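You operate a simulated robot arm through the tools that you are given. There is no shell and no other tool. Be economical: measure what you need, move in short steps, check, and stop when the job is done.

The job below is to be done with a simulated two-armed robot. You get a single attempt, and the scene is never put back.

JOB
Set the yellow casing over the orange boss, brush its wall clean, then chalk the mark.
Fine: use the blue brush and the yellow chalk, put both back. Set down upright: blue brush, yellow chalk. A coat counts when it lies all over at full strength: go over it till it gets no stronger. What is to be rubbed or washed off counts as gone when no trace of it is left.

It is judged by the outcome, as a careful person would: the job done as asked, and still so three seconds after it is handed in. It fails if anything else is knocked over, pushed out of place, dropped, spilled or broken.

ROBOT AND FRAMES
Two 7-joint arms with three-finger grippers on one trunk, on a base that drives. Base frame: it is fixed to the floor where the robot stands at the start and does not move with it; the origin is under the middle of the robot, x ahead of it, y to its left, z up. Readings come in cm, degrees, newtons and seconds.
The left shoulder is at the start at [3, 12.4, 93.3], the right one opposite. With the tool pointing down near the work surface each hand reaches from about 10 to 74 cm from the robot's upright axis, wherever it stands, measured 20 degrees to its own side. Places, roughly: blue brush (8x4x8 cm) [50, 20, 100]; orange boss [60, 0, 100]. Payload 2.2 kg a hand.
The TCP of each hand is the grasp point between the finger pads, 2.8 cm short of the fingertips. In the tool frame z runs along the fingers and y along their closing line. The gripper opens to 10.2 cm. The gripper's body begins 7.1 cm behind the TCP.
Orientation is that of the tool frame in the base frame, as [roll, pitch, yaw] about the fixed x, y, z axes, in that order (R = Rz(yaw) Ry(pitch) Rx(roll)). With the fingers straight down and closing along the base's y, the tool's x points along the base's -x, its y along +y and its z along -z.

CONTROLS
- The arms move only by the tool apply_moves. It takes "left_targets", "right_targets" or both (then of equal length, played together; a hand with none holds still); each is one flat list of numbers, 7 for each row, row after row: the shift along the base's x, y, z in cm, then the turn, a rotation vector about the base's x, y, z in rad, then the finger opening in cm, from 0 to 10.2. In form: [x, y, z, ax, ay, az, jaw, x, y, z, ax, ay, az, jaw, ...]. A call has 1 to 10 rows; each row shifts and turns the commanded pose from where the row before left it. A row lasts 0.2 s, in which the tool goes at most 5 cm and 8.6 degrees; a call with a longer step from one row to the next is refused whole, and so is a gripper value outside its range. A pose out of reach is approached as far as the arm can. The call stops where the force on the tool passes 40 N (or 10 N more than at its start, if that is more) or the arm is blocked; 0.2 s more then pass. Each finger halts on what it meets, pressing with about 21 N; the grip force reading is that of the motor and also rises with nothing between the fingers. The clock runs only during rows and for 0.2 s after the last one: add rows that do not move to give the fingers time. The reply holds the time, the measured pose of the TCP, the force on the tool along the base axes, the opening and the grip force, in the units named above and with some noise, with the torque about the TCP (base axes, N m) and any sound that the robot's microphone picked up.
- Cameras (640 x 400 px; columns grow to the right, rows downward): "scene" is now at [4.75, 2.63, 165.28]; the picture's right is [0.33, -0.95, 0.00], its down [-0.68, -0.23, -0.70] and it looks along [0.66, 0.23, -0.72] (base axes); focal length 247 px, centre (320, 200). "left" rides on the left gripper at [7.2, 3.8, -8.6] in its tool frame; the picture's right is [-0.46, 0.89, 0.00], its down [-0.60, -0.32, -0.73] and it looks along [-0.65, -0.34, 0.68] (tool axes); focal length 256 px, centre (320, 200). "right" rides on the right gripper at [6.9, 4.4, -8.6] in its tool frame; the picture's right is [-0.53, 0.85, 0.00], its down [-0.58, -0.36, -0.73] and it looks along [-0.62, -0.39, 0.68] (tool axes); focal length 256 px, centre (320, 200). There is no depth. A picture from a camera that has moved, and an enlarged one, comes with that camera's place and axes in the base frame and with its lens.
- capture(camera): a new picture of that camera. The clock stands still meanwhile.
- raise_lower(by): slides the trunk up (or, below 0, down) by that many cm; the arms and the scene camera ride with it, the base frame stays. It gives what a move gives, with no picture.
- roll_base(legs): drives the robot by 1 to 6 legs, each [ahead, left, turn to the left] in cm, cm and degrees, along the robot's own axes; the way and the turn of a leg run together, so that a leg with both is an arc; at most 150 cm and 180 degrees a leg. The arms and the cameras ride along, it lands a little off, and it stops where it bumps. It gives what a move gives.
- turn_head(pan, tilt): turns the head with the scene camera to pan (to the left, within 143 degrees either way) and tilt (down, from -29 to 69), counted from straight ahead of the robot. It gives what a move gives.
- close_up(camera, box): a new picture of the part [left, top, right, bottom] of that camera's present view, enlarged. The clock stands still meanwhile.
- sign_off(): hands the job in; it is judged then, once.

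Work in short steps. Places have to be worked out from the pictures, the camera data and where the tool is seen: move nearer, look again, correct. Check each grasp and each placing, and mend what went wrong. You have 120 turns and 108 pictures in all, those below and enlarged ones among them. Open the grippers and draw the arms clear of the work before you hand the job in, unless the task says otherwise; then end with one line.

The tools are called after ">>>" by a JSON object that holds its "name" and its "arguments". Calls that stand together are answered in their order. apply_moves: Moves the arms, as the interface text tells. Its arguments: {"type":"object","properties":{"left_targets":{"type":"array"},"right_targets":{"type":"array"}},"required":[]} The other tools are called the same way: raise_lower (by) slides the trunk up or down; roll_base (legs) drives the base; turn_head (pan, tilt) turns the head that bears the scene camera; capture (camera) takes a picture; close_up (camera, box) takes an enlarged picture of a part of a camera's view; sign_off () hands the job in.

At the start:

```text
t: 0.0
left_tcp_pos: [42.16, 47.58, 125.27]
left_orientation: [180.0, -0.1, 180.0]
left_wrist_force: [0.0, -0.4, 0.3]
left_ft_torque: [0.0, 0.0, 0.02]
left_grip_width: 10.18
left_grasp_force: 0.2
right_tcp_pos: [33.85, 4.53, 116.3]
right_orientation: [179.8, 0.0, 179.9]
right_wrist_force: [-0.4, 0.1, 0.6]
right_ft_torque: [-0.03, 0.02, -0.01]
right_grip_width: 10.18
right_grasp_force: 0.1
trunk travel left (down, up): [-17.5, 36.5]
robot x, y, heading: [-0.14, -0.29, 0.1]
head pan, tilt: [19.1, 45.9]
```

scene: 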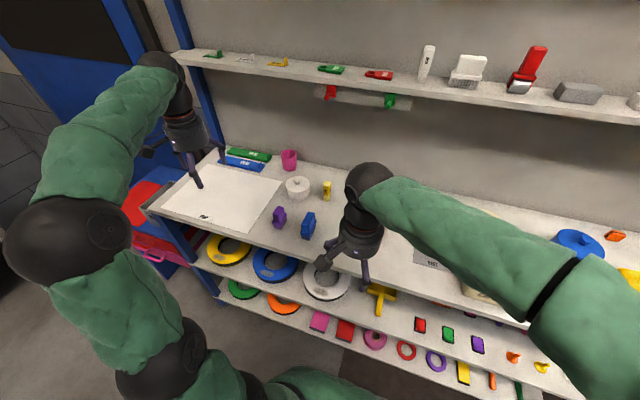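
right: 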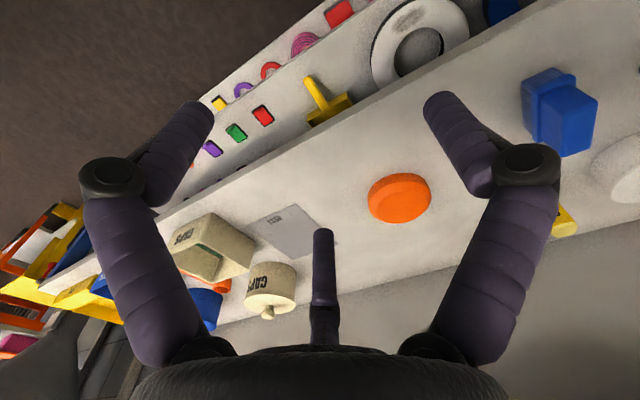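
left: 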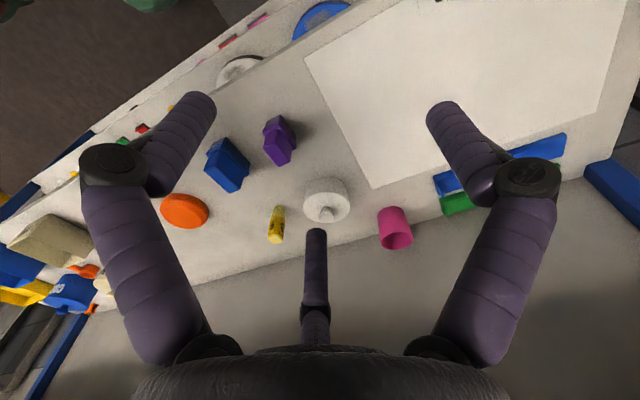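

The pictures show the boss between the arms, and I haven't found the yellow casing yet. I turn the head to look to the right.

>>> {"name": "turn_head", "arguments": {"pan": -25, "tilt": 40}}

>>> {"name": "capture", "arguments": {"camera": "scene"}}

>>> {"name": "close_up", "arguments": {"camera": "left", "box": [140, 90, 420, 265]}}

```text
t: 1.1
left_tcp_pos: [42.16, 47.69, 125.3]
left_orientation: [-180.0, -0.1, 179.9]
left_wrist_force: [0.4, 0.1, 0.4]
left_ft_torque: [0.01, 0.01, -0.02]
left_grip_width: 10.21
left_grasp_force: 0.1
right_tcp_pos: [33.93, 4.8, 116.24]
right_orientation: [179.9, 0.0, -180.0]
right_wrist_force: [-0.2, 0.0, -0.3]
right_ft_torque: [0.03, 0.0, 0.01]
right_grip_width: 10.2
right_grasp_force: 0.1
trunk travel left (down, up): [-17.5, 36.5]
robot x, y, heading: [-0.12, 0.25, 0.1]
head pan, tilt: [-25.0, 40.0]
```

```text
104 pictures are left
camera scene: at [4.84, -3.59, 166.13], right [-0.42, -0.91, 0.0], down [-0.58, 0.27, -0.77], along [0.69, -0.32, -0.64], focal length 247 px, centre (320, 200)
```

scene: 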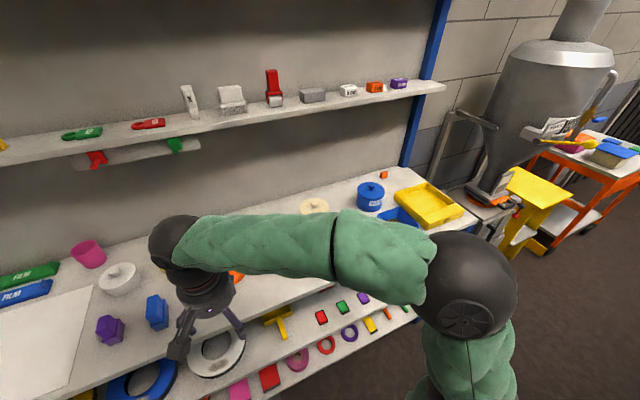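

```text
2.29 times, centred on (280, 178) of left
camera zoom: at [34.86, 51.45, 133.93], right [0.46, 0.89, 0.0], down [0.6, -0.32, 0.73], along [0.65, -0.34, -0.68], focal length 585 px, centre (411, 251)
```

zoom: 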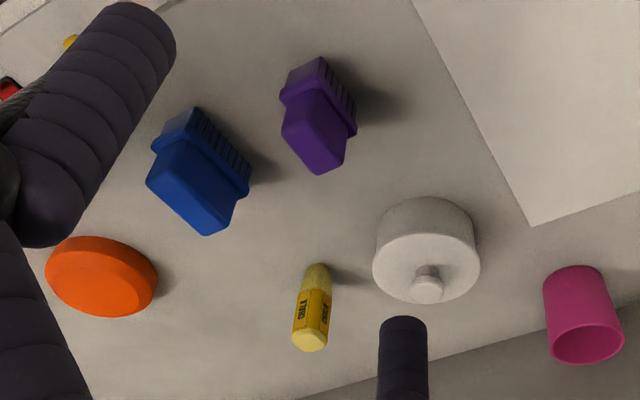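

The casing isn't obvious yet. I look further around: the right end and the lower shelves.

>>> {"name": "turn_head", "arguments": {"pan": -70, "tilt": 40}}

>>> {"name": "capture", "arguments": {"camera": "scene"}}

>>> {"name": "turn_head", "arguments": {"pan": 60, "tilt": 45}}

>>> {"name": "capture", "arguments": {"camera": "scene"}}

>>> {"name": "turn_head", "arguments": {"pan": 0, "tilt": 60}}

>>> {"name": "capture", "arguments": {"camera": "scene"}}

```text
t: 2.2
left_tcp_pos: [42.08, 47.62, 125.29]
left_orientation: [179.9, 0.0, -179.9]
left_wrist_force: [1.0, 0.7, 0.4]
left_ft_torque: [0.0, 0.04, 0.0]
left_grip_width: 10.17
left_grasp_force: 0.0
right_tcp_pos: [33.9, 4.68, 116.4]
right_orientation: [180.0, 0.0, -180.0]
right_wrist_force: [0.5, 0.1, -0.3]
right_ft_torque: [-0.03, -0.02, -0.02]
right_grip_width: 10.21
right_grasp_force: 0.0
trunk travel left (down, up): [-17.5, 36.5]
robot x, y, heading: [-0.21, 0.14, 0.2]
head pan, tilt: [-70.0, 40.0]
```

```text
102 pictures are left
camera scene: at [0.05, -7.99, 166.13], right [-0.94, -0.34, 0.0], down [-0.22, 0.6, -0.77], along [0.26, -0.72, -0.64], focal length 247 px, centre (320, 200)
```

scene: 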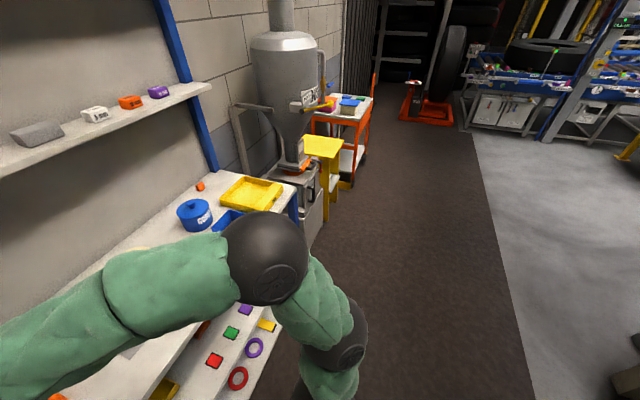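

```text
t: 4.3
left_tcp_pos: [42.17, 47.65, 125.41]
left_orientation: [180.0, 0.0, 180.0]
left_wrist_force: [-0.2, 0.3, -0.3]
left_ft_torque: [-0.01, 0.0, -0.01]
left_grip_width: 10.21
left_grasp_force: 0.1
right_tcp_pos: [33.93, 4.59, 116.38]
right_orientation: [179.9, 0.0, -180.0]
right_wrist_force: [0.6, -1.0, 0.0]
right_ft_torque: [0.0, 0.0, -0.01]
right_grip_width: 10.18
right_grasp_force: 0.0
trunk travel left (down, up): [-17.5, 36.5]
robot x, y, heading: [-0.25, 0.05, -0.0]
head pan, tilt: [60.0, 45.0]
```

```text
101 pictures are left
camera scene: at [1.2, 7.03, 165.4], right [0.87, -0.5, 0.0], down [-0.35, -0.61, -0.71], along [0.35, 0.61, -0.71], focal length 247 px, centre (320, 200)
```

scene: 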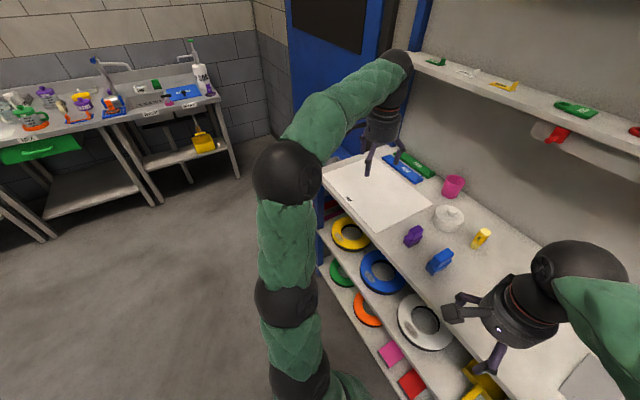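

```text
t: 5.6
left_tcp_pos: [42.14, 47.66, 125.31]
left_orientation: [-180.0, 0.0, -180.0]
left_wrist_force: [0.0, -0.5, -0.2]
left_ft_torque: [-0.03, 0.0, 0.0]
left_grip_width: 10.2
left_grasp_force: 0.1
right_tcp_pos: [33.93, 4.57, 116.36]
right_orientation: [180.0, 0.0, 179.9]
right_wrist_force: [1.5, 1.5, -0.2]
right_ft_torque: [-0.01, 0.0, 0.04]
right_grip_width: 10.23
right_grasp_force: 0.1
trunk travel left (down, up): [-17.5, 36.5]
robot x, y, heading: [-0.09, -0.0, 0.2]
head pan, tilt: [0.0, 60.0]
```

```text
100 pictures are left
camera scene: at [3.8, 0.0, 163.46], right [0.0, -1.0, 0.0], down [-0.87, 0.0, -0.5], along [0.5, 0.0, -0.87], focal length 247 px, centre (320, 200)
```

scene: 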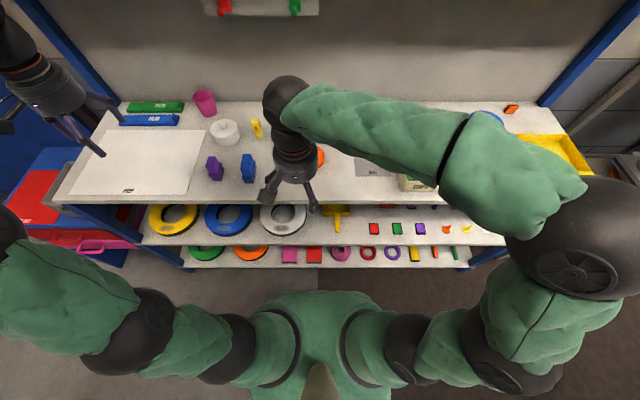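

On the middle shelf there's a yellow T-shaped piece below the right hand. I zoom in on it with both cameras.

>>> {"name": "close_up", "arguments": {"camera": "scene", "box": [270, 190, 430, 270]}}

>>> {"name": "close_up", "arguments": {"camera": "right", "box": [190, 40, 430, 190]}}

>>> {"name": "close_up", "arguments": {"camera": "right", "box": [160, 190, 360, 330]}}

```text
4.00 times, centred on (350, 230) of scene
camera zoom: at [3.8, 0.0, 163.46], right [0.0, -1.0, 0.0], down [-0.87, 0.0, -0.5], along [0.5, 0.0, -0.87], focal length 989 px, centre (200, 80)
```

zoom: 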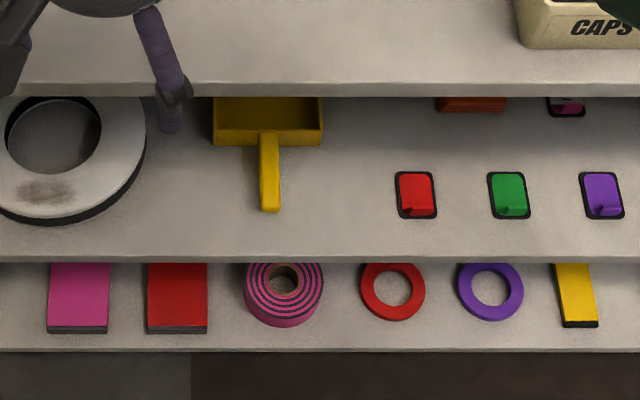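

```text
2.67 times, centred on (310, 115) of right
camera zoom: at [26.95, 9.01, 125.01], right [0.53, 0.85, 0.0], down [0.58, -0.37, 0.73], along [0.62, -0.39, -0.68], focal length 683 px, centre (347, 427)
```

zoom: 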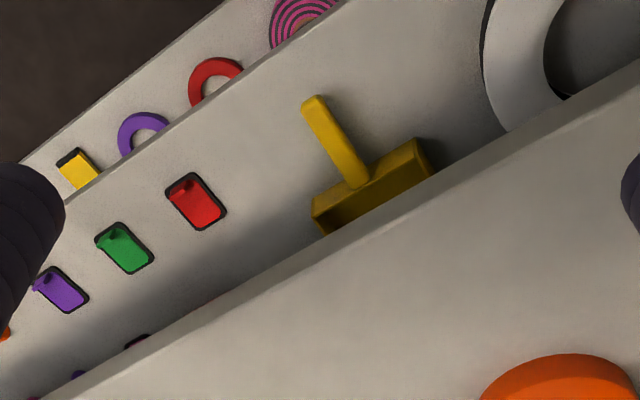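

```text
2.86 times, centred on (260, 260) of right
camera zoom: at [26.95, 9.01, 125.01], right [0.53, 0.85, 0.0], down [0.58, -0.37, 0.73], along [0.62, -0.39, -0.68], focal length 731 px, centre (491, 29)
```

zoom: 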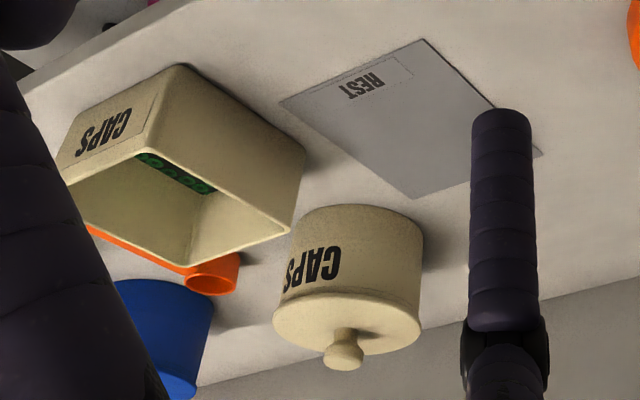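

That is a dustpan. The cream "CAPS" box or jar may hold the casing, so I move the right hand to look into the box.

>>> {"name": "apply_moves", "arguments": {"right_targets": [-1, -4, 2, 0, 0, 0, 10.2, -1, -4, 2, 0, 0, 0, 10.2, -1, -4, 2, 0, 0, 0, 10.2, 0, -4, 2, 0, 0, 0, 10.2, 0, -4, 0, 0, 0, 0, 10.2, 0, -4, 0, 0, 0, 0, 10.2]}}

>>> {"name": "capture", "arguments": {"camera": "right"}}

>>> {"name": "turn_head", "arguments": {"pan": -15, "tilt": 50}}

>>> {"name": "capture", "arguments": {"camera": "scene"}}

```text
t: 7.0
left_tcp_pos: [42.19, 47.53, 125.37]
left_orientation: [-180.0, 0.1, 179.9]
left_wrist_force: [0.0, 0.5, -0.5]
left_ft_torque: [0.03, -0.01, -0.03]
left_grip_width: 10.21
left_grasp_force: 0.1
right_tcp_pos: [30.77, -19.48, 124.43]
right_orientation: [179.9, -0.1, 180.0]
right_wrist_force: [0.5, -0.3, 0.4]
right_ft_torque: [-0.02, 0.0, 0.02]
right_grip_width: 10.19
right_grasp_force: 0.0
trunk travel left (down, up): [-17.5, 36.5]
robot x, y, heading: [-0.24, 0.24, -0.1]
head pan, tilt: [0.0, 60.0]
```

```text
96 pictures are left
camera right: at [23.84, -15.08, 133.07], right [0.53, 0.85, 0.0], down [0.58, -0.37, 0.73], along [0.62, -0.39, -0.68], focal length 256 px, centre (320, 200)
```

right: 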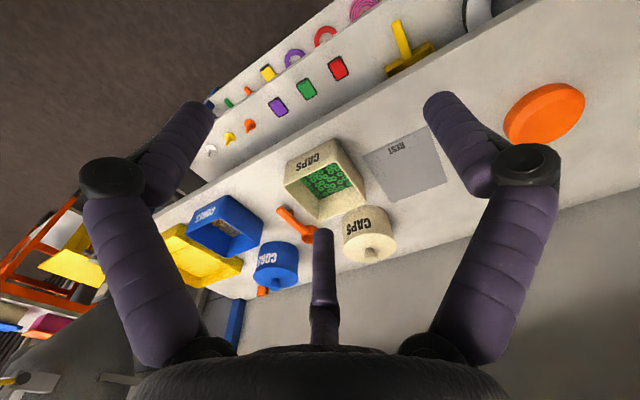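

```text
t: 7.8
left_tcp_pos: [42.09, 47.66, 125.32]
left_orientation: [179.9, 0.0, -180.0]
left_wrist_force: [0.1, 0.8, 0.5]
left_ft_torque: [0.0, 0.0, 0.04]
left_grip_width: 10.19
left_grasp_force: 0.1
right_tcp_pos: [30.77, -19.39, 124.38]
right_orientation: [179.9, 0.0, 180.0]
right_wrist_force: [0.0, 0.0, 0.0]
right_ft_torque: [-0.02, -0.03, -0.02]
right_grip_width: 10.21
right_grasp_force: 0.1
trunk travel left (down, up): [-17.5, 36.5]
robot x, y, heading: [0.02, -0.09, 0.0]
head pan, tilt: [-15.0, 50.0]
```

```text
95 pictures are left
camera scene: at [4.56, -2.02, 164.71], right [-0.26, -0.97, 0.0], down [-0.74, 0.2, -0.64], along [0.62, -0.17, -0.77], focal length 247 px, centre (320, 200)
```

scene: 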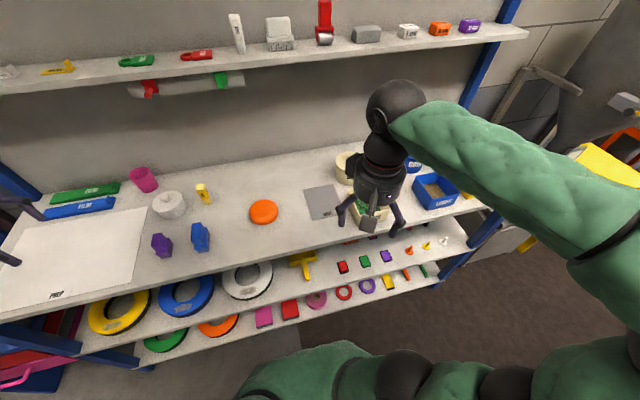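

The rings on the middle shelf look like tyre casings (the sidewall has a smudge). I zoom in on the yellow one, the boss and the other rings.

>>> {"name": "close_up", "arguments": {"camera": "scene", "box": [70, 260, 290, 370]}}

>>> {"name": "close_up", "arguments": {"camera": "scene", "box": [130, 160, 330, 280]}}

```text
2.91 times, centred on (180, 315) of scene
camera zoom: at [4.56, -2.02, 164.71], right [-0.26, -0.97, 0.0], down [-0.74, 0.2, -0.64], along [0.62, -0.17, -0.77], focal length 719 px, centre (727, -134)
```

zoom: 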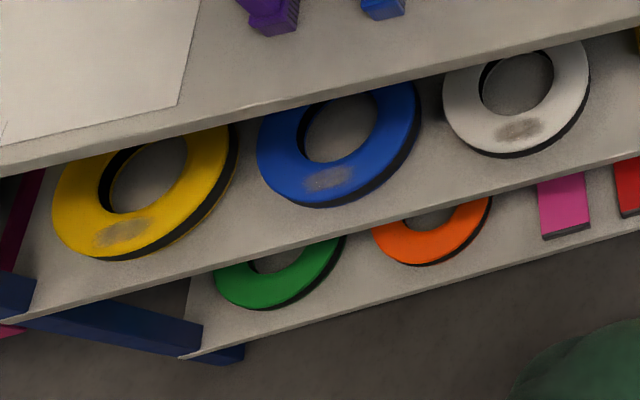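

```text
3.20 times, centred on (230, 220) of scene
camera zoom: at [4.56, -2.02, 164.71], right [-0.26, -0.97, 0.0], down [-0.74, 0.2, -0.64], along [0.62, -0.17, -0.77], focal length 791 px, centre (608, 136)
```

zoom: 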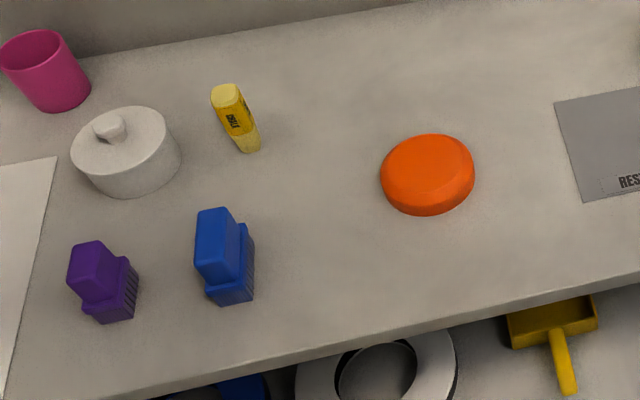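

The casing is the yellow ring (smudged sidewall) on the middle shelf at roughly (47, 59, 75). I bring the left hand back and lower, to look at it from the front.

>>> {"name": "apply_moves", "arguments": {"left_targets": [-4, 3, 0, 0, 0, 0, 10.2, -4, 4, 0, 0, 0, 0, 10.2, -4, 4, -2, 0, 0, 0, 10.2, -2, 4, -4, 0, 0, 0, 10.2, 0, 4, -4, 0, 0, 0, 10.2, 0, 0, -4, 0, 0, 0, 10.2, 0, 0, -4, 0, 0, 0, 10.2]}}

>>> {"name": "capture", "arguments": {"camera": "left"}}

>>> {"name": "turn_head", "arguments": {"pan": 45, "tilt": 55}}

>>> {"name": "capture", "arguments": {"camera": "scene"}}

```text
refused: row 2 steps farther than a row can; nothing moved
```

```text
92 pictures are left
camera left: at [34.85, 51.43, 133.94], right [0.46, 0.89, 0.0], down [0.6, -0.32, 0.73], along [0.65, -0.34, -0.68], focal length 256 px, centre (320, 200)
```

left: 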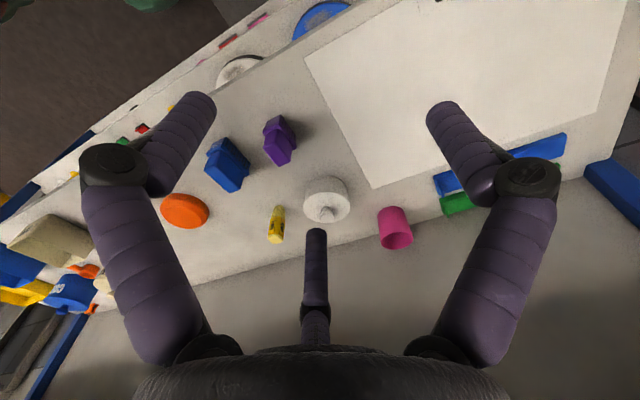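

```text
t: 9.1
left_tcp_pos: [42.13, 47.66, 125.29]
left_orientation: [-179.9, 0.0, 180.0]
left_wrist_force: [0.1, 0.0, -0.3]
left_ft_torque: [0.02, -0.02, 0.01]
left_grip_width: 10.2
left_grasp_force: 0.0
right_tcp_pos: [30.82, -19.34, 124.34]
right_orientation: [179.9, 0.0, -179.9]
right_wrist_force: [0.3, 0.3, -0.5]
right_ft_torque: [-0.02, -0.01, 0.0]
right_grip_width: 10.19
right_grasp_force: 0.1
trunk travel left (down, up): [-17.5, 36.5]
robot x, y, heading: [0.07, 0.1, -0.2]
head pan, tilt: [45.0, 55.0]
```

```text
91 pictures are left
camera scene: at [2.23, 5.08, 164.06], right [0.71, -0.71, 0.0], down [-0.58, -0.58, -0.57], along [0.41, 0.41, -0.82], focal length 247 px, centre (320, 200)
```

scene: 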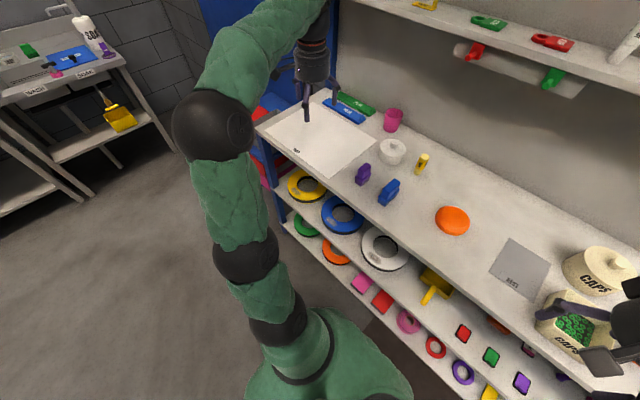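

The step was too long; I redo it with smaller rows.

>>> {"name": "apply_moves", "arguments": {"left_targets": [-4, 2, 0, 0, 0, 0, 10.2, -4, 2, 0, 0, 0, 0, 10.2, -4, 2, -2, 0, 0, 0, 10.2, -2, 2.5, -3.5, 0, 0, 0, 10.2, 0, 3, -3.5, 0, 0, 0, 10.2, 0, 3, -3.5, 0, 0, 0, 10.2, 0, 3, -3.5, 0, 0, 0, 10.2, 0, 2, -4, 0, 0, 0, 10.2]}}

>>> {"name": "capture", "arguments": {"camera": "left"}}

>>> {"name": "capture", "arguments": {"camera": "scene"}}

```text
t: 10.9
left_tcp_pos: [28.23, 67.38, 105.37]
left_orientation: [180.0, 0.0, 180.0]
left_wrist_force: [-0.4, 0.7, 0.1]
left_ft_torque: [-0.04, -0.01, 0.0]
left_grip_width: 10.16
left_grasp_force: 0.1
right_tcp_pos: [30.88, -19.25, 124.38]
right_orientation: [180.0, 0.0, 179.9]
right_wrist_force: [-0.2, 0.0, 0.6]
right_ft_torque: [-0.03, 0.02, -0.01]
right_grip_width: 10.19
right_grasp_force: 0.1
trunk travel left (down, up): [-17.5, 36.5]
robot x, y, heading: [-0.01, 0.07, -0.1]
head pan, tilt: [45.0, 55.0]
```

```text
90 pictures are left
camera left: at [20.93, 71.15, 113.92], right [0.46, 0.89, 0.0], down [0.6, -0.32, 0.73], along [0.65, -0.34, -0.68], focal length 256 px, centre (320, 200)
```

left: 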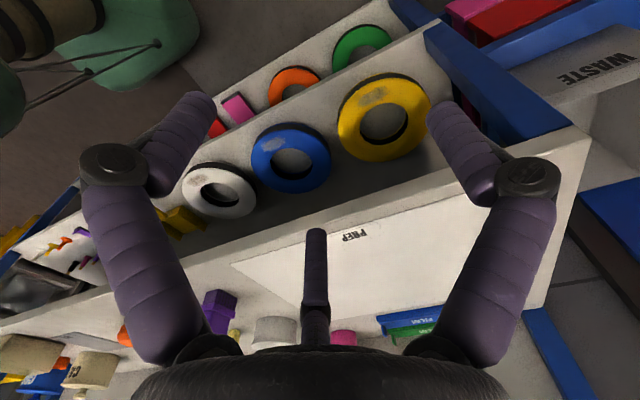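

```text
89 pictures are left
camera scene: at [2.26, 5.19, 164.06], right [0.71, -0.71, 0.0], down [-0.58, -0.58, -0.57], along [0.41, 0.41, -0.82], focal length 247 px, centre (320, 200)
```

scene: 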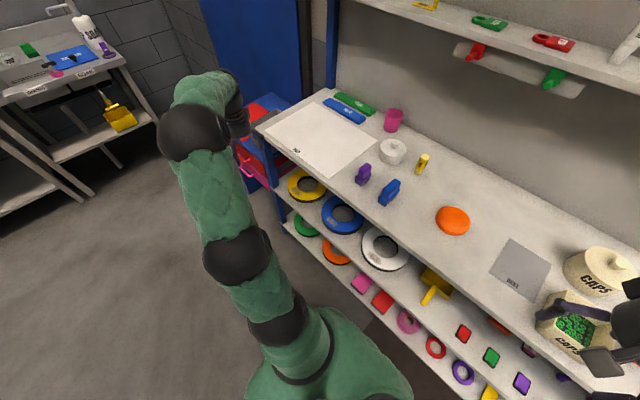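

Triangulating both views puts the casing centre near (56, 70, 58), on a shelf whose front edge (x≈45) lies right under the bench edge. I pull the left hand inward and drive the base left so the casing is within reach.

>>> {"name": "apply_moves", "arguments": {"left_targets": [0, -4.5, 0, 0, 0, 0, 10.2, 0, -4.5, 0, 0, 0, 0, 10.2, 0, -4.5, 0, 0, 0, 0, 10.2, 0, -4.5, 0, 0, 0, 0, 10.2, 0, -4, 0, 0, 0, 0, 10.2]}}

>>> {"name": "roll_base", "arguments": {"legs": [[0, 45, 0]]}}

>>> {"name": "turn_head", "arguments": {"pan": 15, "tilt": 62}}

>>> {"name": "capture", "arguments": {"camera": "scene"}}

>>> {"name": "capture", "arguments": {"camera": "left"}}

```text
t: 12.1
left_tcp_pos: [28.31, 45.11, 105.12]
left_orientation: [-179.9, 0.0, 179.9]
left_wrist_force: [0.5, -0.4, -0.1]
left_ft_torque: [0.02, 0.0, -0.02]
left_grip_width: 10.21
left_grasp_force: 0.0
right_tcp_pos: [30.82, -19.53, 124.42]
right_orientation: [179.9, 0.0, -180.0]
right_wrist_force: [-0.2, 0.9, -0.3]
right_ft_torque: [0.01, -0.02, 0.0]
right_grip_width: 10.18
right_grasp_force: 0.1
trunk travel left (down, up): [-17.5, 36.5]
robot x, y, heading: [-0.08, -0.16, 0.0]
head pan, tilt: [45.0, 55.0]
```

```text
t: 14.8
left_tcp_pos: [28.02, 89.37, 105.02]
left_orientation: [180.0, 0.0, -179.7]
left_wrist_force: [0.2, 1.0, 0.0]
left_ft_torque: [0.01, 0.0, 0.02]
left_grip_width: 10.2
left_grasp_force: 0.1
right_tcp_pos: [30.79, 24.81, 124.37]
right_orientation: [-180.0, 0.0, -179.7]
right_wrist_force: [-0.5, -0.3, 0.3]
right_ft_torque: [-0.04, -0.01, 0.0]
right_grip_width: 10.21
right_grasp_force: 0.0
trunk travel left (down, up): [-17.5, 36.5]
robot x, y, heading: [-0.19, 43.89, 0.1]
head pan, tilt: [45.0, 55.0]
```

```text
t: 15.7
left_tcp_pos: [27.96, 89.19, 104.95]
left_orientation: [179.9, 0.0, -179.7]
left_wrist_force: [-0.4, 0.6, -0.6]
left_ft_torque: [0.0, 0.03, 0.02]
left_grip_width: 10.18
left_grasp_force: 0.1
right_tcp_pos: [30.82, 24.74, 124.5]
right_orientation: [179.9, 0.0, -179.7]
right_wrist_force: [-0.6, 0.0, 1.1]
right_ft_torque: [0.01, 0.01, -0.01]
right_grip_width: 10.17
right_grasp_force: 0.1
trunk travel left (down, up): [-17.5, 36.5]
robot x, y, heading: [-0.15, 43.82, 0.2]
head pan, tilt: [15.0, 62.0]
```

```text
88 pictures are left
camera scene: at [3.22, 45.62, 163.23], right [0.26, -0.96, 0.0], down [-0.85, -0.23, -0.47], along [0.45, 0.12, -0.88], focal length 247 px, centre (320, 200)
```

scene: 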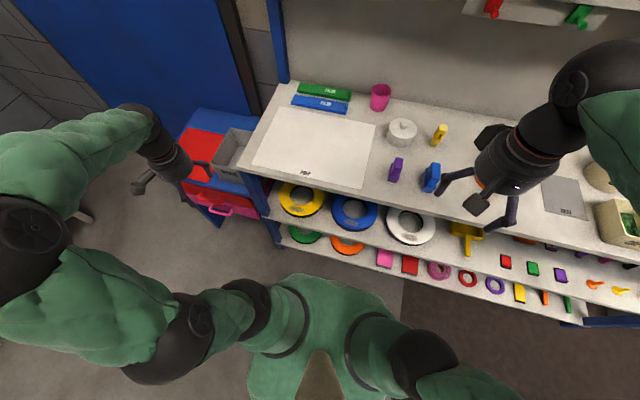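

```text
87 pictures are left
camera left: at [20.66, 93.05, 113.71], right [0.46, 0.89, 0.0], down [0.61, -0.31, 0.73], along [0.65, -0.34, -0.68], focal length 256 px, centre (320, 200)
```

left: 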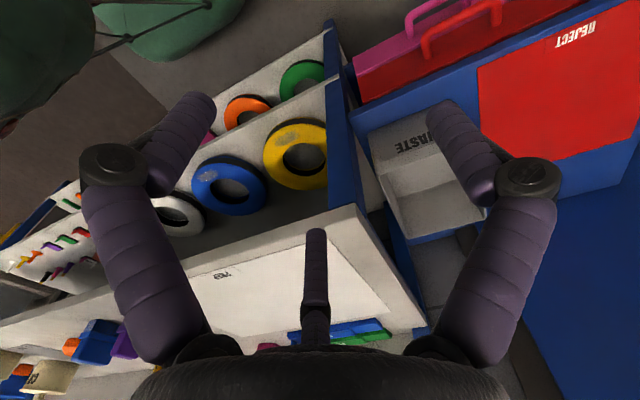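

Casing centre is now estimated at (55.3, 68, 59.7). I lower the left hand in front of the shelf, tilting the fingers 45° forward.

>>> {"name": "apply_moves", "arguments": {"left_targets": [0, -3, -3.5, 0, -0.131, 0, 4, 0, -3, -3.5, 0, -0.131, 0, 4, 0, -3, -3.5, 0, -0.131, 0, 4, 0, -3, -3.5, 0, -0.131, 0, 4, 0, -3, -3.5, 0, -0.131, 0, 4, 0, -3, -3.5, 0, -0.131, 0, 4, 0, -3.2, -3.5, 0, 0, 0, 4, 0, 0, -4, 0, 0, 0, 4]}}

>>> {"name": "capture", "arguments": {"camera": "left"}}

>>> {"name": "close_up", "arguments": {"camera": "scene", "box": [180, 130, 420, 280]}}

```text
t: 17.7
left_tcp_pos: [30.02, 71.76, 85.84]
left_orientation: [173.4, 49.8, 172.4]
left_wrist_force: [0.6, 0.0, -0.4]
left_ft_torque: [0.01, 0.0, -0.03]
left_grip_width: 4.01
left_grasp_force: 0.0
left hand out of reach, approached as far as the arm can: row 6, 7, 8
right_tcp_pos: [30.75, 24.64, 124.39]
right_orientation: [179.9, 0.0, -179.7]
right_wrist_force: [-0.3, -0.2, 0.9]
right_ft_torque: [-0.01, 0.0, -0.03]
right_grip_width: 10.21
right_grasp_force: 0.0
trunk travel left (down, up): [-17.5, 36.5]
robot x, y, heading: [-0.07, 44.17, 0.5]
head pan, tilt: [15.0, 62.0]
stopped in row 8 (left hand): the arm was blocked; the commanded pose is now the measured one
```

```text
86 pictures are left
camera left: at [18.92, 76.02, 86.1], right [0.34, 0.84, 0.42], down [-0.19, -0.38, 0.91], along [0.92, -0.39, 0.03], focal length 256 px, centre (320, 200)
```

left: 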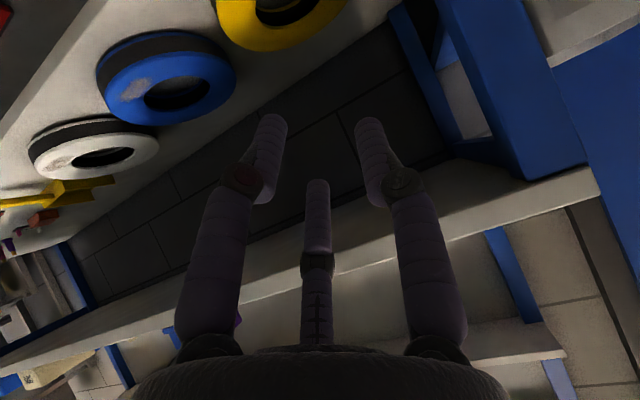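

```text
2.67 times, centred on (300, 205) of scene
camera zoom: at [3.21, 45.61, 163.23], right [0.26, -0.96, 0.0], down [-0.85, -0.23, -0.47], along [0.45, 0.12, -0.88], focal length 659 px, centre (373, 187)
```

zoom: 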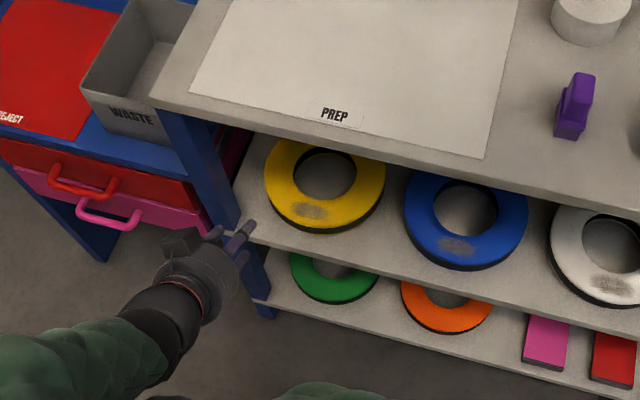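

The hand got too close to the body for that tilt. I take a closer look at the hand itself to understand the finger arrangement before going on.

>>> {"name": "close_up", "arguments": {"camera": "scene", "box": [225, 200, 285, 250]}}

>>> {"name": "close_up", "arguments": {"camera": "scene", "box": [430, 120, 560, 240]}}

```text
8.00 times, centred on (255, 225) of scene
camera zoom: at [3.21, 45.61, 163.23], right [0.26, -0.96, 0.0], down [-0.85, -0.23, -0.47], along [0.45, 0.12, -0.88], focal length 1978 px, centre (840, 0)
```

zoom: 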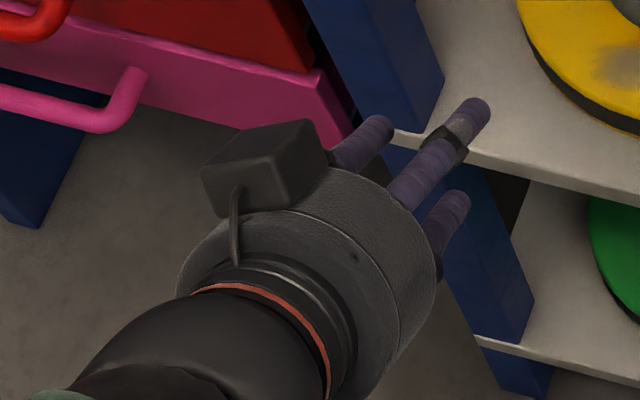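

```text
3.33 times, centred on (495, 180) of scene
camera zoom: at [3.21, 45.61, 163.23], right [0.26, -0.96, 0.0], down [-0.85, -0.23, -0.47], along [0.45, 0.12, -0.88], focal length 824 px, centre (-263, 267)
```

zoom: 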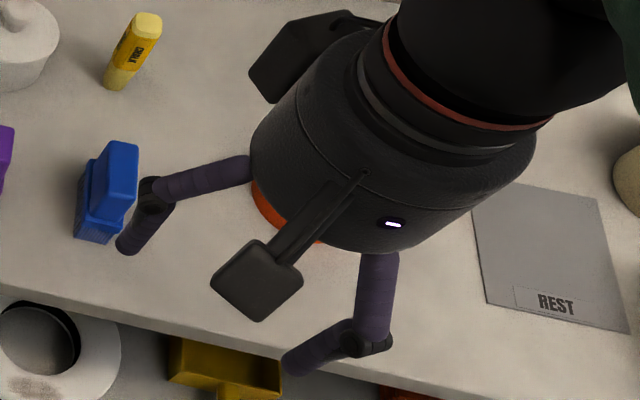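

The hand shows three finger shapes, though the text says two. I'll watch for that. The hand continues forward and down, to just above the front of the casing.

>>> {"name": "apply_moves", "arguments": {"left_targets": [2.4, -0.8, -3, 0, 0, 0, 4, 2.4, -0.8, -3, 0, 0, 0, 4, 2.4, -0.8, -3, 0, 0, 0, 4, 2.4, -0.7, -3, 0, 0, 0, 4, 2.4, -0.7, -3, 0, 0, 0, 4]}}

>>> {"name": "capture", "arguments": {"camera": "left"}}

>>> {"name": "close_up", "arguments": {"camera": "scene", "box": [220, 140, 400, 250]}}

```text
t: 18.9
left_tcp_pos: [34.19, 74.14, 86.04]
left_orientation: [173.8, 49.5, 172.7]
left_wrist_force: [-0.3, -0.1, -0.1]
left_ft_torque: [-0.02, 0.0, 0.02]
left_grip_width: 4.01
left_grasp_force: 0.1
left hand out of reach, approached as far as the arm can: row 1, 2, 3, 4, 5
right_tcp_pos: [30.84, 24.71, 124.34]
right_orientation: [179.8, 0.0, -179.7]
right_wrist_force: [-0.1, 0.3, 0.2]
right_ft_torque: [0.0, 0.0, -0.03]
right_grip_width: 10.19
right_grasp_force: 0.1
trunk travel left (down, up): [-17.5, 36.5]
robot x, y, heading: [0.21, 43.99, 0.2]
head pan, tilt: [15.0, 62.0]
```

```text
82 pictures are left
camera left: at [23.12, 78.49, 86.37], right [0.34, 0.84, 0.41], down [-0.18, -0.37, 0.91], along [0.92, -0.39, 0.03], focal length 256 px, centre (320, 200)
```

left: 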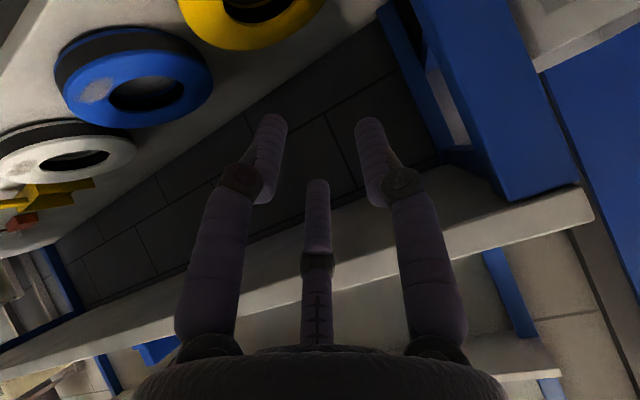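

```text
3.56 times, centred on (310, 195) of scene
camera zoom: at [3.24, 45.63, 163.23], right [0.26, -0.96, 0.0], down [-0.85, -0.23, -0.47], along [0.45, 0.12, -0.88], focal length 879 px, centre (356, 218)
```

zoom: 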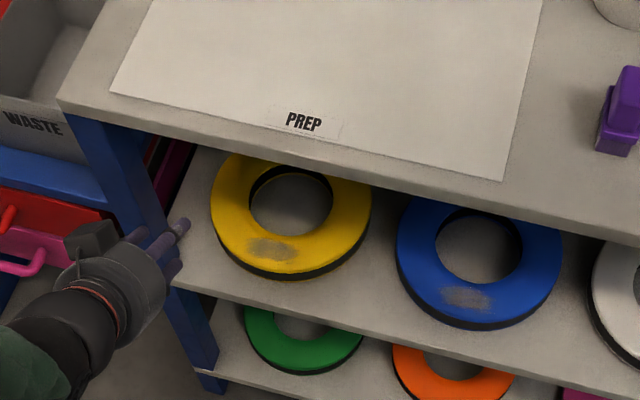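

The arm can't get low enough from this trunk height, so I lower the trunk and drive back a little.

>>> {"name": "roll_base", "arguments": {"legs": [[-10, 0, 0]]}}

>>> {"name": "raise_lower", "arguments": {"by": -17}}

>>> {"name": "turn_head", "arguments": {"pan": 12, "tilt": 50}}

>>> {"name": "capture", "arguments": {"camera": "scene"}}

```text
t: 20.1
left_tcp_pos: [24.2, 74.16, 86.07]
left_orientation: [173.8, 49.6, 172.7]
left_wrist_force: [-1.5, 0.1, -0.5]
left_ft_torque: [0.01, 0.01, 0.02]
left_grip_width: 3.98
left_grasp_force: 0.1
right_tcp_pos: [20.61, 24.65, 124.45]
right_orientation: [179.9, 0.1, -179.8]
right_wrist_force: [-0.4, 0.3, 0.4]
right_ft_torque: [0.02, -0.03, -0.04]
right_grip_width: 10.17
right_grasp_force: 0.1
trunk travel left (down, up): [-17.5, 36.5]
robot x, y, heading: [-9.93, 43.87, 0.3]
head pan, tilt: [15.0, 62.0]
```

```text
t: 22.0
left_tcp_pos: [24.22, 74.05, 69.12]
left_orientation: [173.9, 49.4, 172.6]
left_wrist_force: [-0.8, 0.0, -0.3]
left_ft_torque: [0.0, 0.01, -0.05]
left_grip_width: 4.01
left_grasp_force: 0.1
right_tcp_pos: [20.88, 24.53, 107.41]
right_orientation: [179.9, 0.0, -179.8]
right_wrist_force: [0.5, 0.0, 0.4]
right_ft_torque: [0.01, 0.0, 0.0]
right_grip_width: 10.2
right_grasp_force: 0.0
trunk travel left (down, up): [-0.5, 53.5]
robot x, y, heading: [-9.99, 43.57, 0.1]
head pan, tilt: [15.0, 62.0]
```

```text
t: 22.7
left_tcp_pos: [24.33, 74.29, 69.11]
left_orientation: [173.9, 49.6, 172.6]
left_wrist_force: [1.2, 0.1, -0.1]
left_ft_torque: [-0.02, -0.02, -0.01]
left_grip_width: 3.97
left_grasp_force: 0.0
right_tcp_pos: [20.78, 24.69, 107.35]
right_orientation: [179.9, 0.0, -179.8]
right_wrist_force: [0.0, -0.9, -0.2]
right_ft_torque: [0.03, 0.0, 0.01]
right_grip_width: 10.19
right_grasp_force: 0.1
trunk travel left (down, up): [-0.5, 53.5]
robot x, y, heading: [-10.28, 44.13, 0.2]
head pan, tilt: [12.0, 50.0]
```

```text
80 pictures are left
camera scene: at [-5.41, 45.49, 147.71], right [0.21, -0.98, 0.0], down [-0.75, -0.16, -0.64], along [0.63, 0.14, -0.77], focal length 247 px, centre (320, 200)
```

scene: 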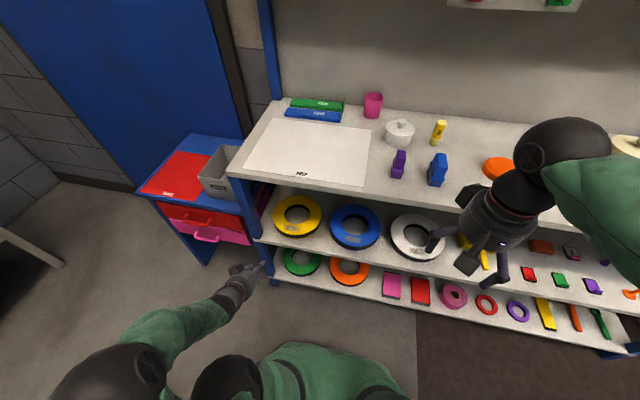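

With better headroom now, I move the hand forward, to above the casing front.

>>> {"name": "apply_moves", "arguments": {"left_targets": [3.2, -1.1, 0, 0, 0, 0, 4, 3.2, -1.1, 0, 0, 0, 0, 4, 3.2, -1.1, 0, 0, 0, 0, 4, 3.2, -1.1, 0, 0, 0, 0, 4, 3.2, -1.1, 0, 0, 0, 0, 4]}}

>>> {"name": "close_up", "arguments": {"camera": "scene", "box": [220, 160, 400, 290]}}

>>> {"name": "capture", "arguments": {"camera": "left"}}

```text
t: 23.9
left_tcp_pos: [38.71, 73.96, 74.09]
left_orientation: [174.6, 49.3, 172.9]
left_wrist_force: [0.2, 0.5, 0.9]
left_ft_torque: [0.03, -0.03, -0.01]
left_grip_width: 4.02
left_grasp_force: 0.0
left hand out of reach, approached as far as the arm can: row 1, 2, 3, 4, 5
right_tcp_pos: [20.75, 24.58, 107.38]
right_orientation: [179.9, 0.0, -179.8]
right_wrist_force: [0.1, 0.1, -0.4]
right_ft_torque: [-0.02, -0.01, -0.01]
right_grip_width: 10.19
right_grasp_force: 0.0
trunk travel left (down, up): [-0.5, 53.5]
robot x, y, heading: [-9.76, 43.49, 0.1]
head pan, tilt: [12.0, 50.0]
```

```text
3.08 times, centred on (310, 225) of scene
camera zoom: at [-5.37, 45.5, 147.71], right [0.21, -0.98, 0.0], down [-0.75, -0.16, -0.64], along [0.63, 0.14, -0.77], focal length 761 px, centre (351, 123)
```

zoom: 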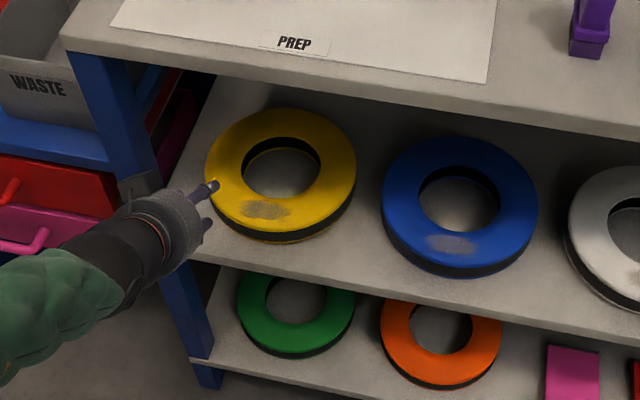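

```text
78 pictures are left
camera left: at [27.58, 78.27, 74.43], right [0.35, 0.84, 0.41], down [-0.18, -0.36, 0.91], along [0.92, -0.39, 0.03], focal length 256 px, centre (320, 200)
```

left: 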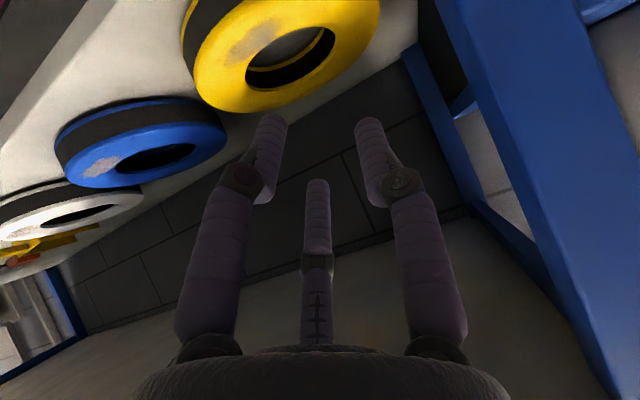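

Tilt seems to be the limiting factor; I reduce it to about 27° and see where the hand settles.

>>> {"name": "apply_moves", "arguments": {"left_targets": [-1, 0, 1, 0, 0.13, 0, 4, -1, 0, 1, 0, 0.13, 0, 4, 0, 0, 0, 0, 0.08, 0, 4, 0, 0, 0, 0, 0, 0, 4]}}

```text
t: 24.9
left_tcp_pos: [36.39, 73.95, 75.93]
left_orientation: [176.7, 30.0, 174.6]
left_wrist_force: [-0.1, -0.3, -0.7]
left_ft_torque: [0.0, -0.02, 0.01]
left_grip_width: 4.0
left_grasp_force: 0.0
right_tcp_pos: [20.83, 24.71, 107.51]
right_orientation: [179.9, 0.1, -179.9]
right_wrist_force: [-0.6, 0.0, -0.3]
right_ft_torque: [0.01, 0.0, 0.03]
right_grip_width: 10.21
right_grasp_force: 0.0
trunk travel left (down, up): [-0.5, 53.5]
robot x, y, heading: [-9.97, 44.09, 0.3]
head pan, tilt: [12.0, 50.0]
```

No out-of-reach warning this time. I step toward (40, 68.5, 66).

>>> {"name": "apply_moves", "arguments": {"left_targets": [1, -1.8, -2.5, 0, 0, 0, 4, 1, -1.8, -2.5, 0, 0, 0, 4, 1, -1.8, -2.5, 0, 0, 0, 4, 1, 0, -2.5, 0, 0, 0, 4]}}

```text
t: 25.9
left_tcp_pos: [40.65, 68.58, 65.87]
left_orientation: [176.7, 30.1, 174.4]
left_wrist_force: [0.2, 0.9, 1.2]
left_ft_torque: [-0.01, 0.02, -0.02]
left_grip_width: 4.04
left_grasp_force: 0.1
right_tcp_pos: [20.86, 24.65, 107.38]
right_orientation: [179.9, 0.0, -179.8]
right_wrist_force: [0.3, 0.2, -0.7]
right_ft_torque: [-0.02, -0.04, -0.01]
right_grip_width: 10.19
right_grasp_force: 0.1
trunk travel left (down, up): [-0.5, 53.5]
robot x, y, heading: [-9.85, 43.93, 0.2]
head pan, tilt: [12.0, 50.0]
```

>>> {"name": "apply_moves", "arguments": {"left_targets": [2, 0, 0, 0, 0, 0.09, 4, 2, 0, 0, 0, 0, 0, 4]}}

>>> {"name": "capture", "arguments": {"camera": "left"}}

>>> {"name": "close_up", "arguments": {"camera": "scene", "box": [220, 160, 400, 290]}}

```text
t: 26.5
left_tcp_pos: [44.45, 68.51, 65.91]
left_orientation: [176.8, 30.1, 179.7]
left_wrist_force: [-0.7, -0.8, -0.3]
left_ft_torque: [0.01, 0.0, 0.01]
left_grip_width: 4.0
left_grasp_force: 0.0
right_tcp_pos: [20.95, 24.7, 107.4]
right_orientation: [179.9, 0.0, -179.8]
right_wrist_force: [0.1, -0.2, -0.6]
right_ft_torque: [-0.03, 0.0, 0.0]
right_grip_width: 10.21
right_grasp_force: 0.1
trunk travel left (down, up): [-0.5, 53.5]
robot x, y, heading: [-10.11, 43.83, 0.5]
head pan, tilt: [12.0, 50.0]
```

```text
77 pictures are left
camera left: at [33.82, 71.98, 69.97], right [0.38, 0.88, 0.28], down [0.16, -0.36, 0.92], along [0.91, -0.31, -0.28], focal length 256 px, centre (320, 200)
```

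left: 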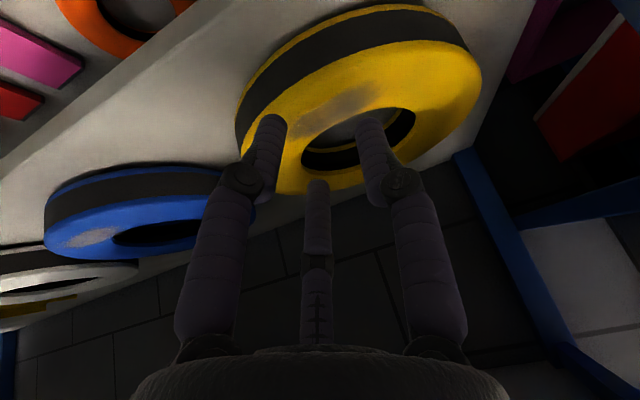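

```text
3.08 times, centred on (310, 225) of scene
camera zoom: at [-5.35, 45.5, 147.71], right [0.21, -0.98, 0.0], down [-0.75, -0.16, -0.64], along [0.63, 0.14, -0.77], focal length 761 px, centre (351, 123)
```

zoom: 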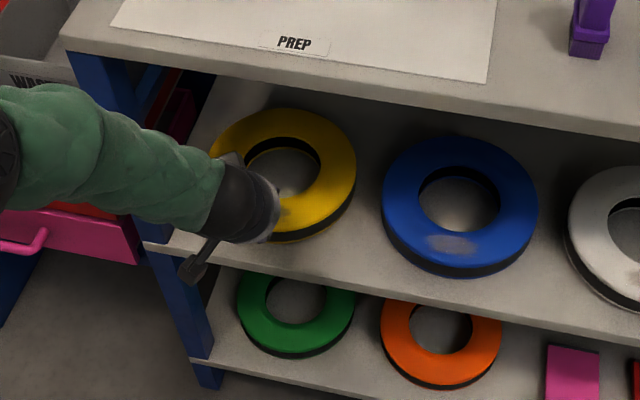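

Hole centre is about (55, 69.5, 60), its front rim at x≈49. I move forward over the hole and then lower the tips into it.

>>> {"name": "apply_moves", "arguments": {"left_targets": [2.5, 0.3, 0, 0, 0, 0, 4, 2.5, 0.3, 0, 0, 0, 0, 4, 2.5, 0.3, 0, 0, 0, 0, 4, 0, 0, -1.5, 0, 0, 0, 4, 0, 0, -1.5, 0, 0, 0, 4, 0, 0, -1.5, 0, 0, 0, 4]}}

>>> {"name": "capture", "arguments": {"camera": "left"}}

```text
t: 27.8
left_tcp_pos: [52.12, 69.64, 64.16]
left_orientation: [176.6, 30.9, 179.5]
left_wrist_force: [-18.1, -0.9, 27.9]
left_ft_torque: [-0.4, 1.16, -0.22]
left_grip_width: 4.42
left_grasp_force: 2.6
right_tcp_pos: [20.66, 24.62, 107.52]
right_orientation: [179.8, 0.1, -179.8]
right_wrist_force: [0.2, 0.5, -0.2]
right_ft_torque: [-0.03, 0.05, 0.01]
right_grip_width: 10.19
right_grasp_force: 0.1
trunk travel left (down, up): [-0.5, 53.5]
robot x, y, heading: [-10.04, 44.38, 0.3]
head pan, tilt: [12.0, 50.0]
stopped in row 6 (left hand): the force on the tool passed its limit at 52 N (the readings are from after the stop); the commanded pose is now the measured one
```

```text
75 pictures are left
camera left: at [41.48, 73.03, 68.08], right [0.38, 0.88, 0.28], down [0.15, -0.36, 0.92], along [0.91, -0.31, -0.27], focal length 256 px, centre (320, 200)
```

left: 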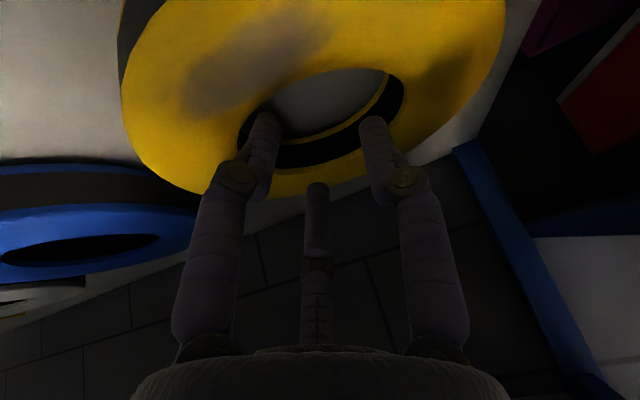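

The torque shows a contact at the rear-side finger: the hand really behaves like a three-finger chuck (fingers at tool azimuths 90°, 210°, 330°), and that finger sat on the front of the ring. I back up, close the fingers into a bundle and re-enter the hole.

>>> {"name": "apply_moves", "arguments": {"left_targets": [0, 0, 2, 0, 0, 0, 0, 0.8, 0, 0, 0, 0, 0, 0, 0.8, 0, 0, 0, 0, 0, 0, 0, 0, -1.5, 0, 0, 0, 0, 0, 0, -1.5, 0, 0, 0, 0, 0, 0, -1.5, 0, 0, 0, 0, 0, 0, -1, 0, 0, 0, 0]}}

>>> {"name": "capture", "arguments": {"camera": "left"}}

```text
t: 29.4
left_tcp_pos: [54.05, 69.62, 60.25]
left_orientation: [176.6, 30.6, 179.6]
left_wrist_force: [0.4, 0.2, -0.2]
left_ft_torque: [0.04, -0.02, 0.0]
left_grip_width: 0.22
left_grasp_force: 20.9
right_tcp_pos: [20.95, 24.6, 107.34]
right_orientation: [179.9, 0.0, -179.6]
right_wrist_force: [0.0, -0.3, -0.4]
right_ft_torque: [0.02, 0.03, 0.03]
right_grip_width: 10.21
right_grasp_force: 0.1
trunk travel left (down, up): [-0.5, 53.5]
robot x, y, heading: [-10.0, 44.05, 0.1]
head pan, tilt: [12.0, 50.0]
```

```text
74 pictures are left
camera left: at [43.34, 73.01, 64.2], right [0.38, 0.88, 0.28], down [0.15, -0.36, 0.92], along [0.91, -0.31, -0.27], focal length 256 px, centre (320, 200)
```

left: 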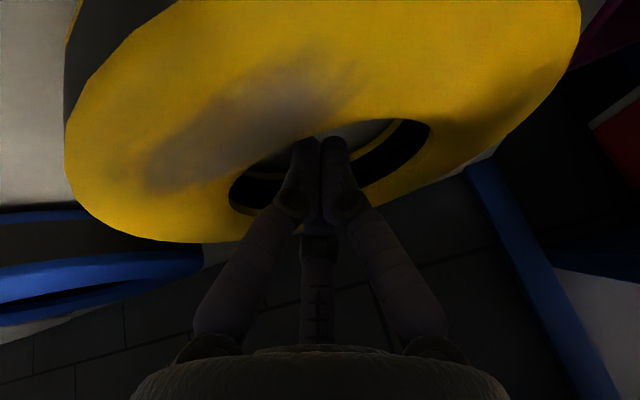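

The bundle is inside the hole. I lower it 1 cm more and pull back gently.

>>> {"name": "apply_moves", "arguments": {"left_targets": [0, 0, -1, 0, 0, 0, 0, -1.5, 0, 0, 0, 0, 0, 0, -1.5, 0, 0, 0, 0, 0, 0, -1.5, 0, 0, 0, 0, 0, 0, -1.5, 0, 0, 0, 0, 0, 0, -1.5, 0, 0, 0, 0, 0, 0]}}

>>> {"name": "close_up", "arguments": {"camera": "scene", "box": [220, 160, 400, 290]}}

```text
t: 30.8
left_tcp_pos: [46.64, 69.72, 59.35]
left_orientation: [176.5, 30.9, 179.5]
left_wrist_force: [13.1, 1.6, 16.1]
left_ft_torque: [-0.16, 0.45, 0.08]
left_grip_width: 0.23
left_grasp_force: 21.1
right_tcp_pos: [20.86, 24.62, 107.39]
right_orientation: [180.0, 0.0, -179.7]
right_wrist_force: [-0.4, 0.0, -0.6]
right_ft_torque: [0.01, 0.0, -0.03]
right_grip_width: 10.22
right_grasp_force: 0.0
trunk travel left (down, up): [-0.5, 53.5]
robot x, y, heading: [-9.77, 43.7, 0.4]
head pan, tilt: [12.0, 50.0]
```

```text
3.08 times, centred on (310, 225) of scene
camera zoom: at [-5.43, 45.47, 147.72], right [0.21, -0.98, 0.0], down [-0.75, -0.16, -0.64], along [0.63, 0.14, -0.77], focal length 761 px, centre (351, 123)
```

zoom: 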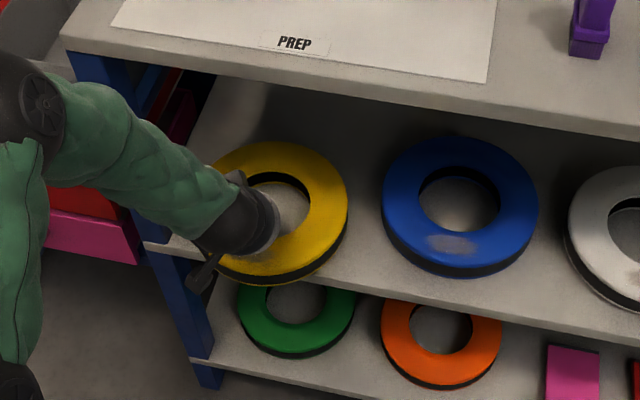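

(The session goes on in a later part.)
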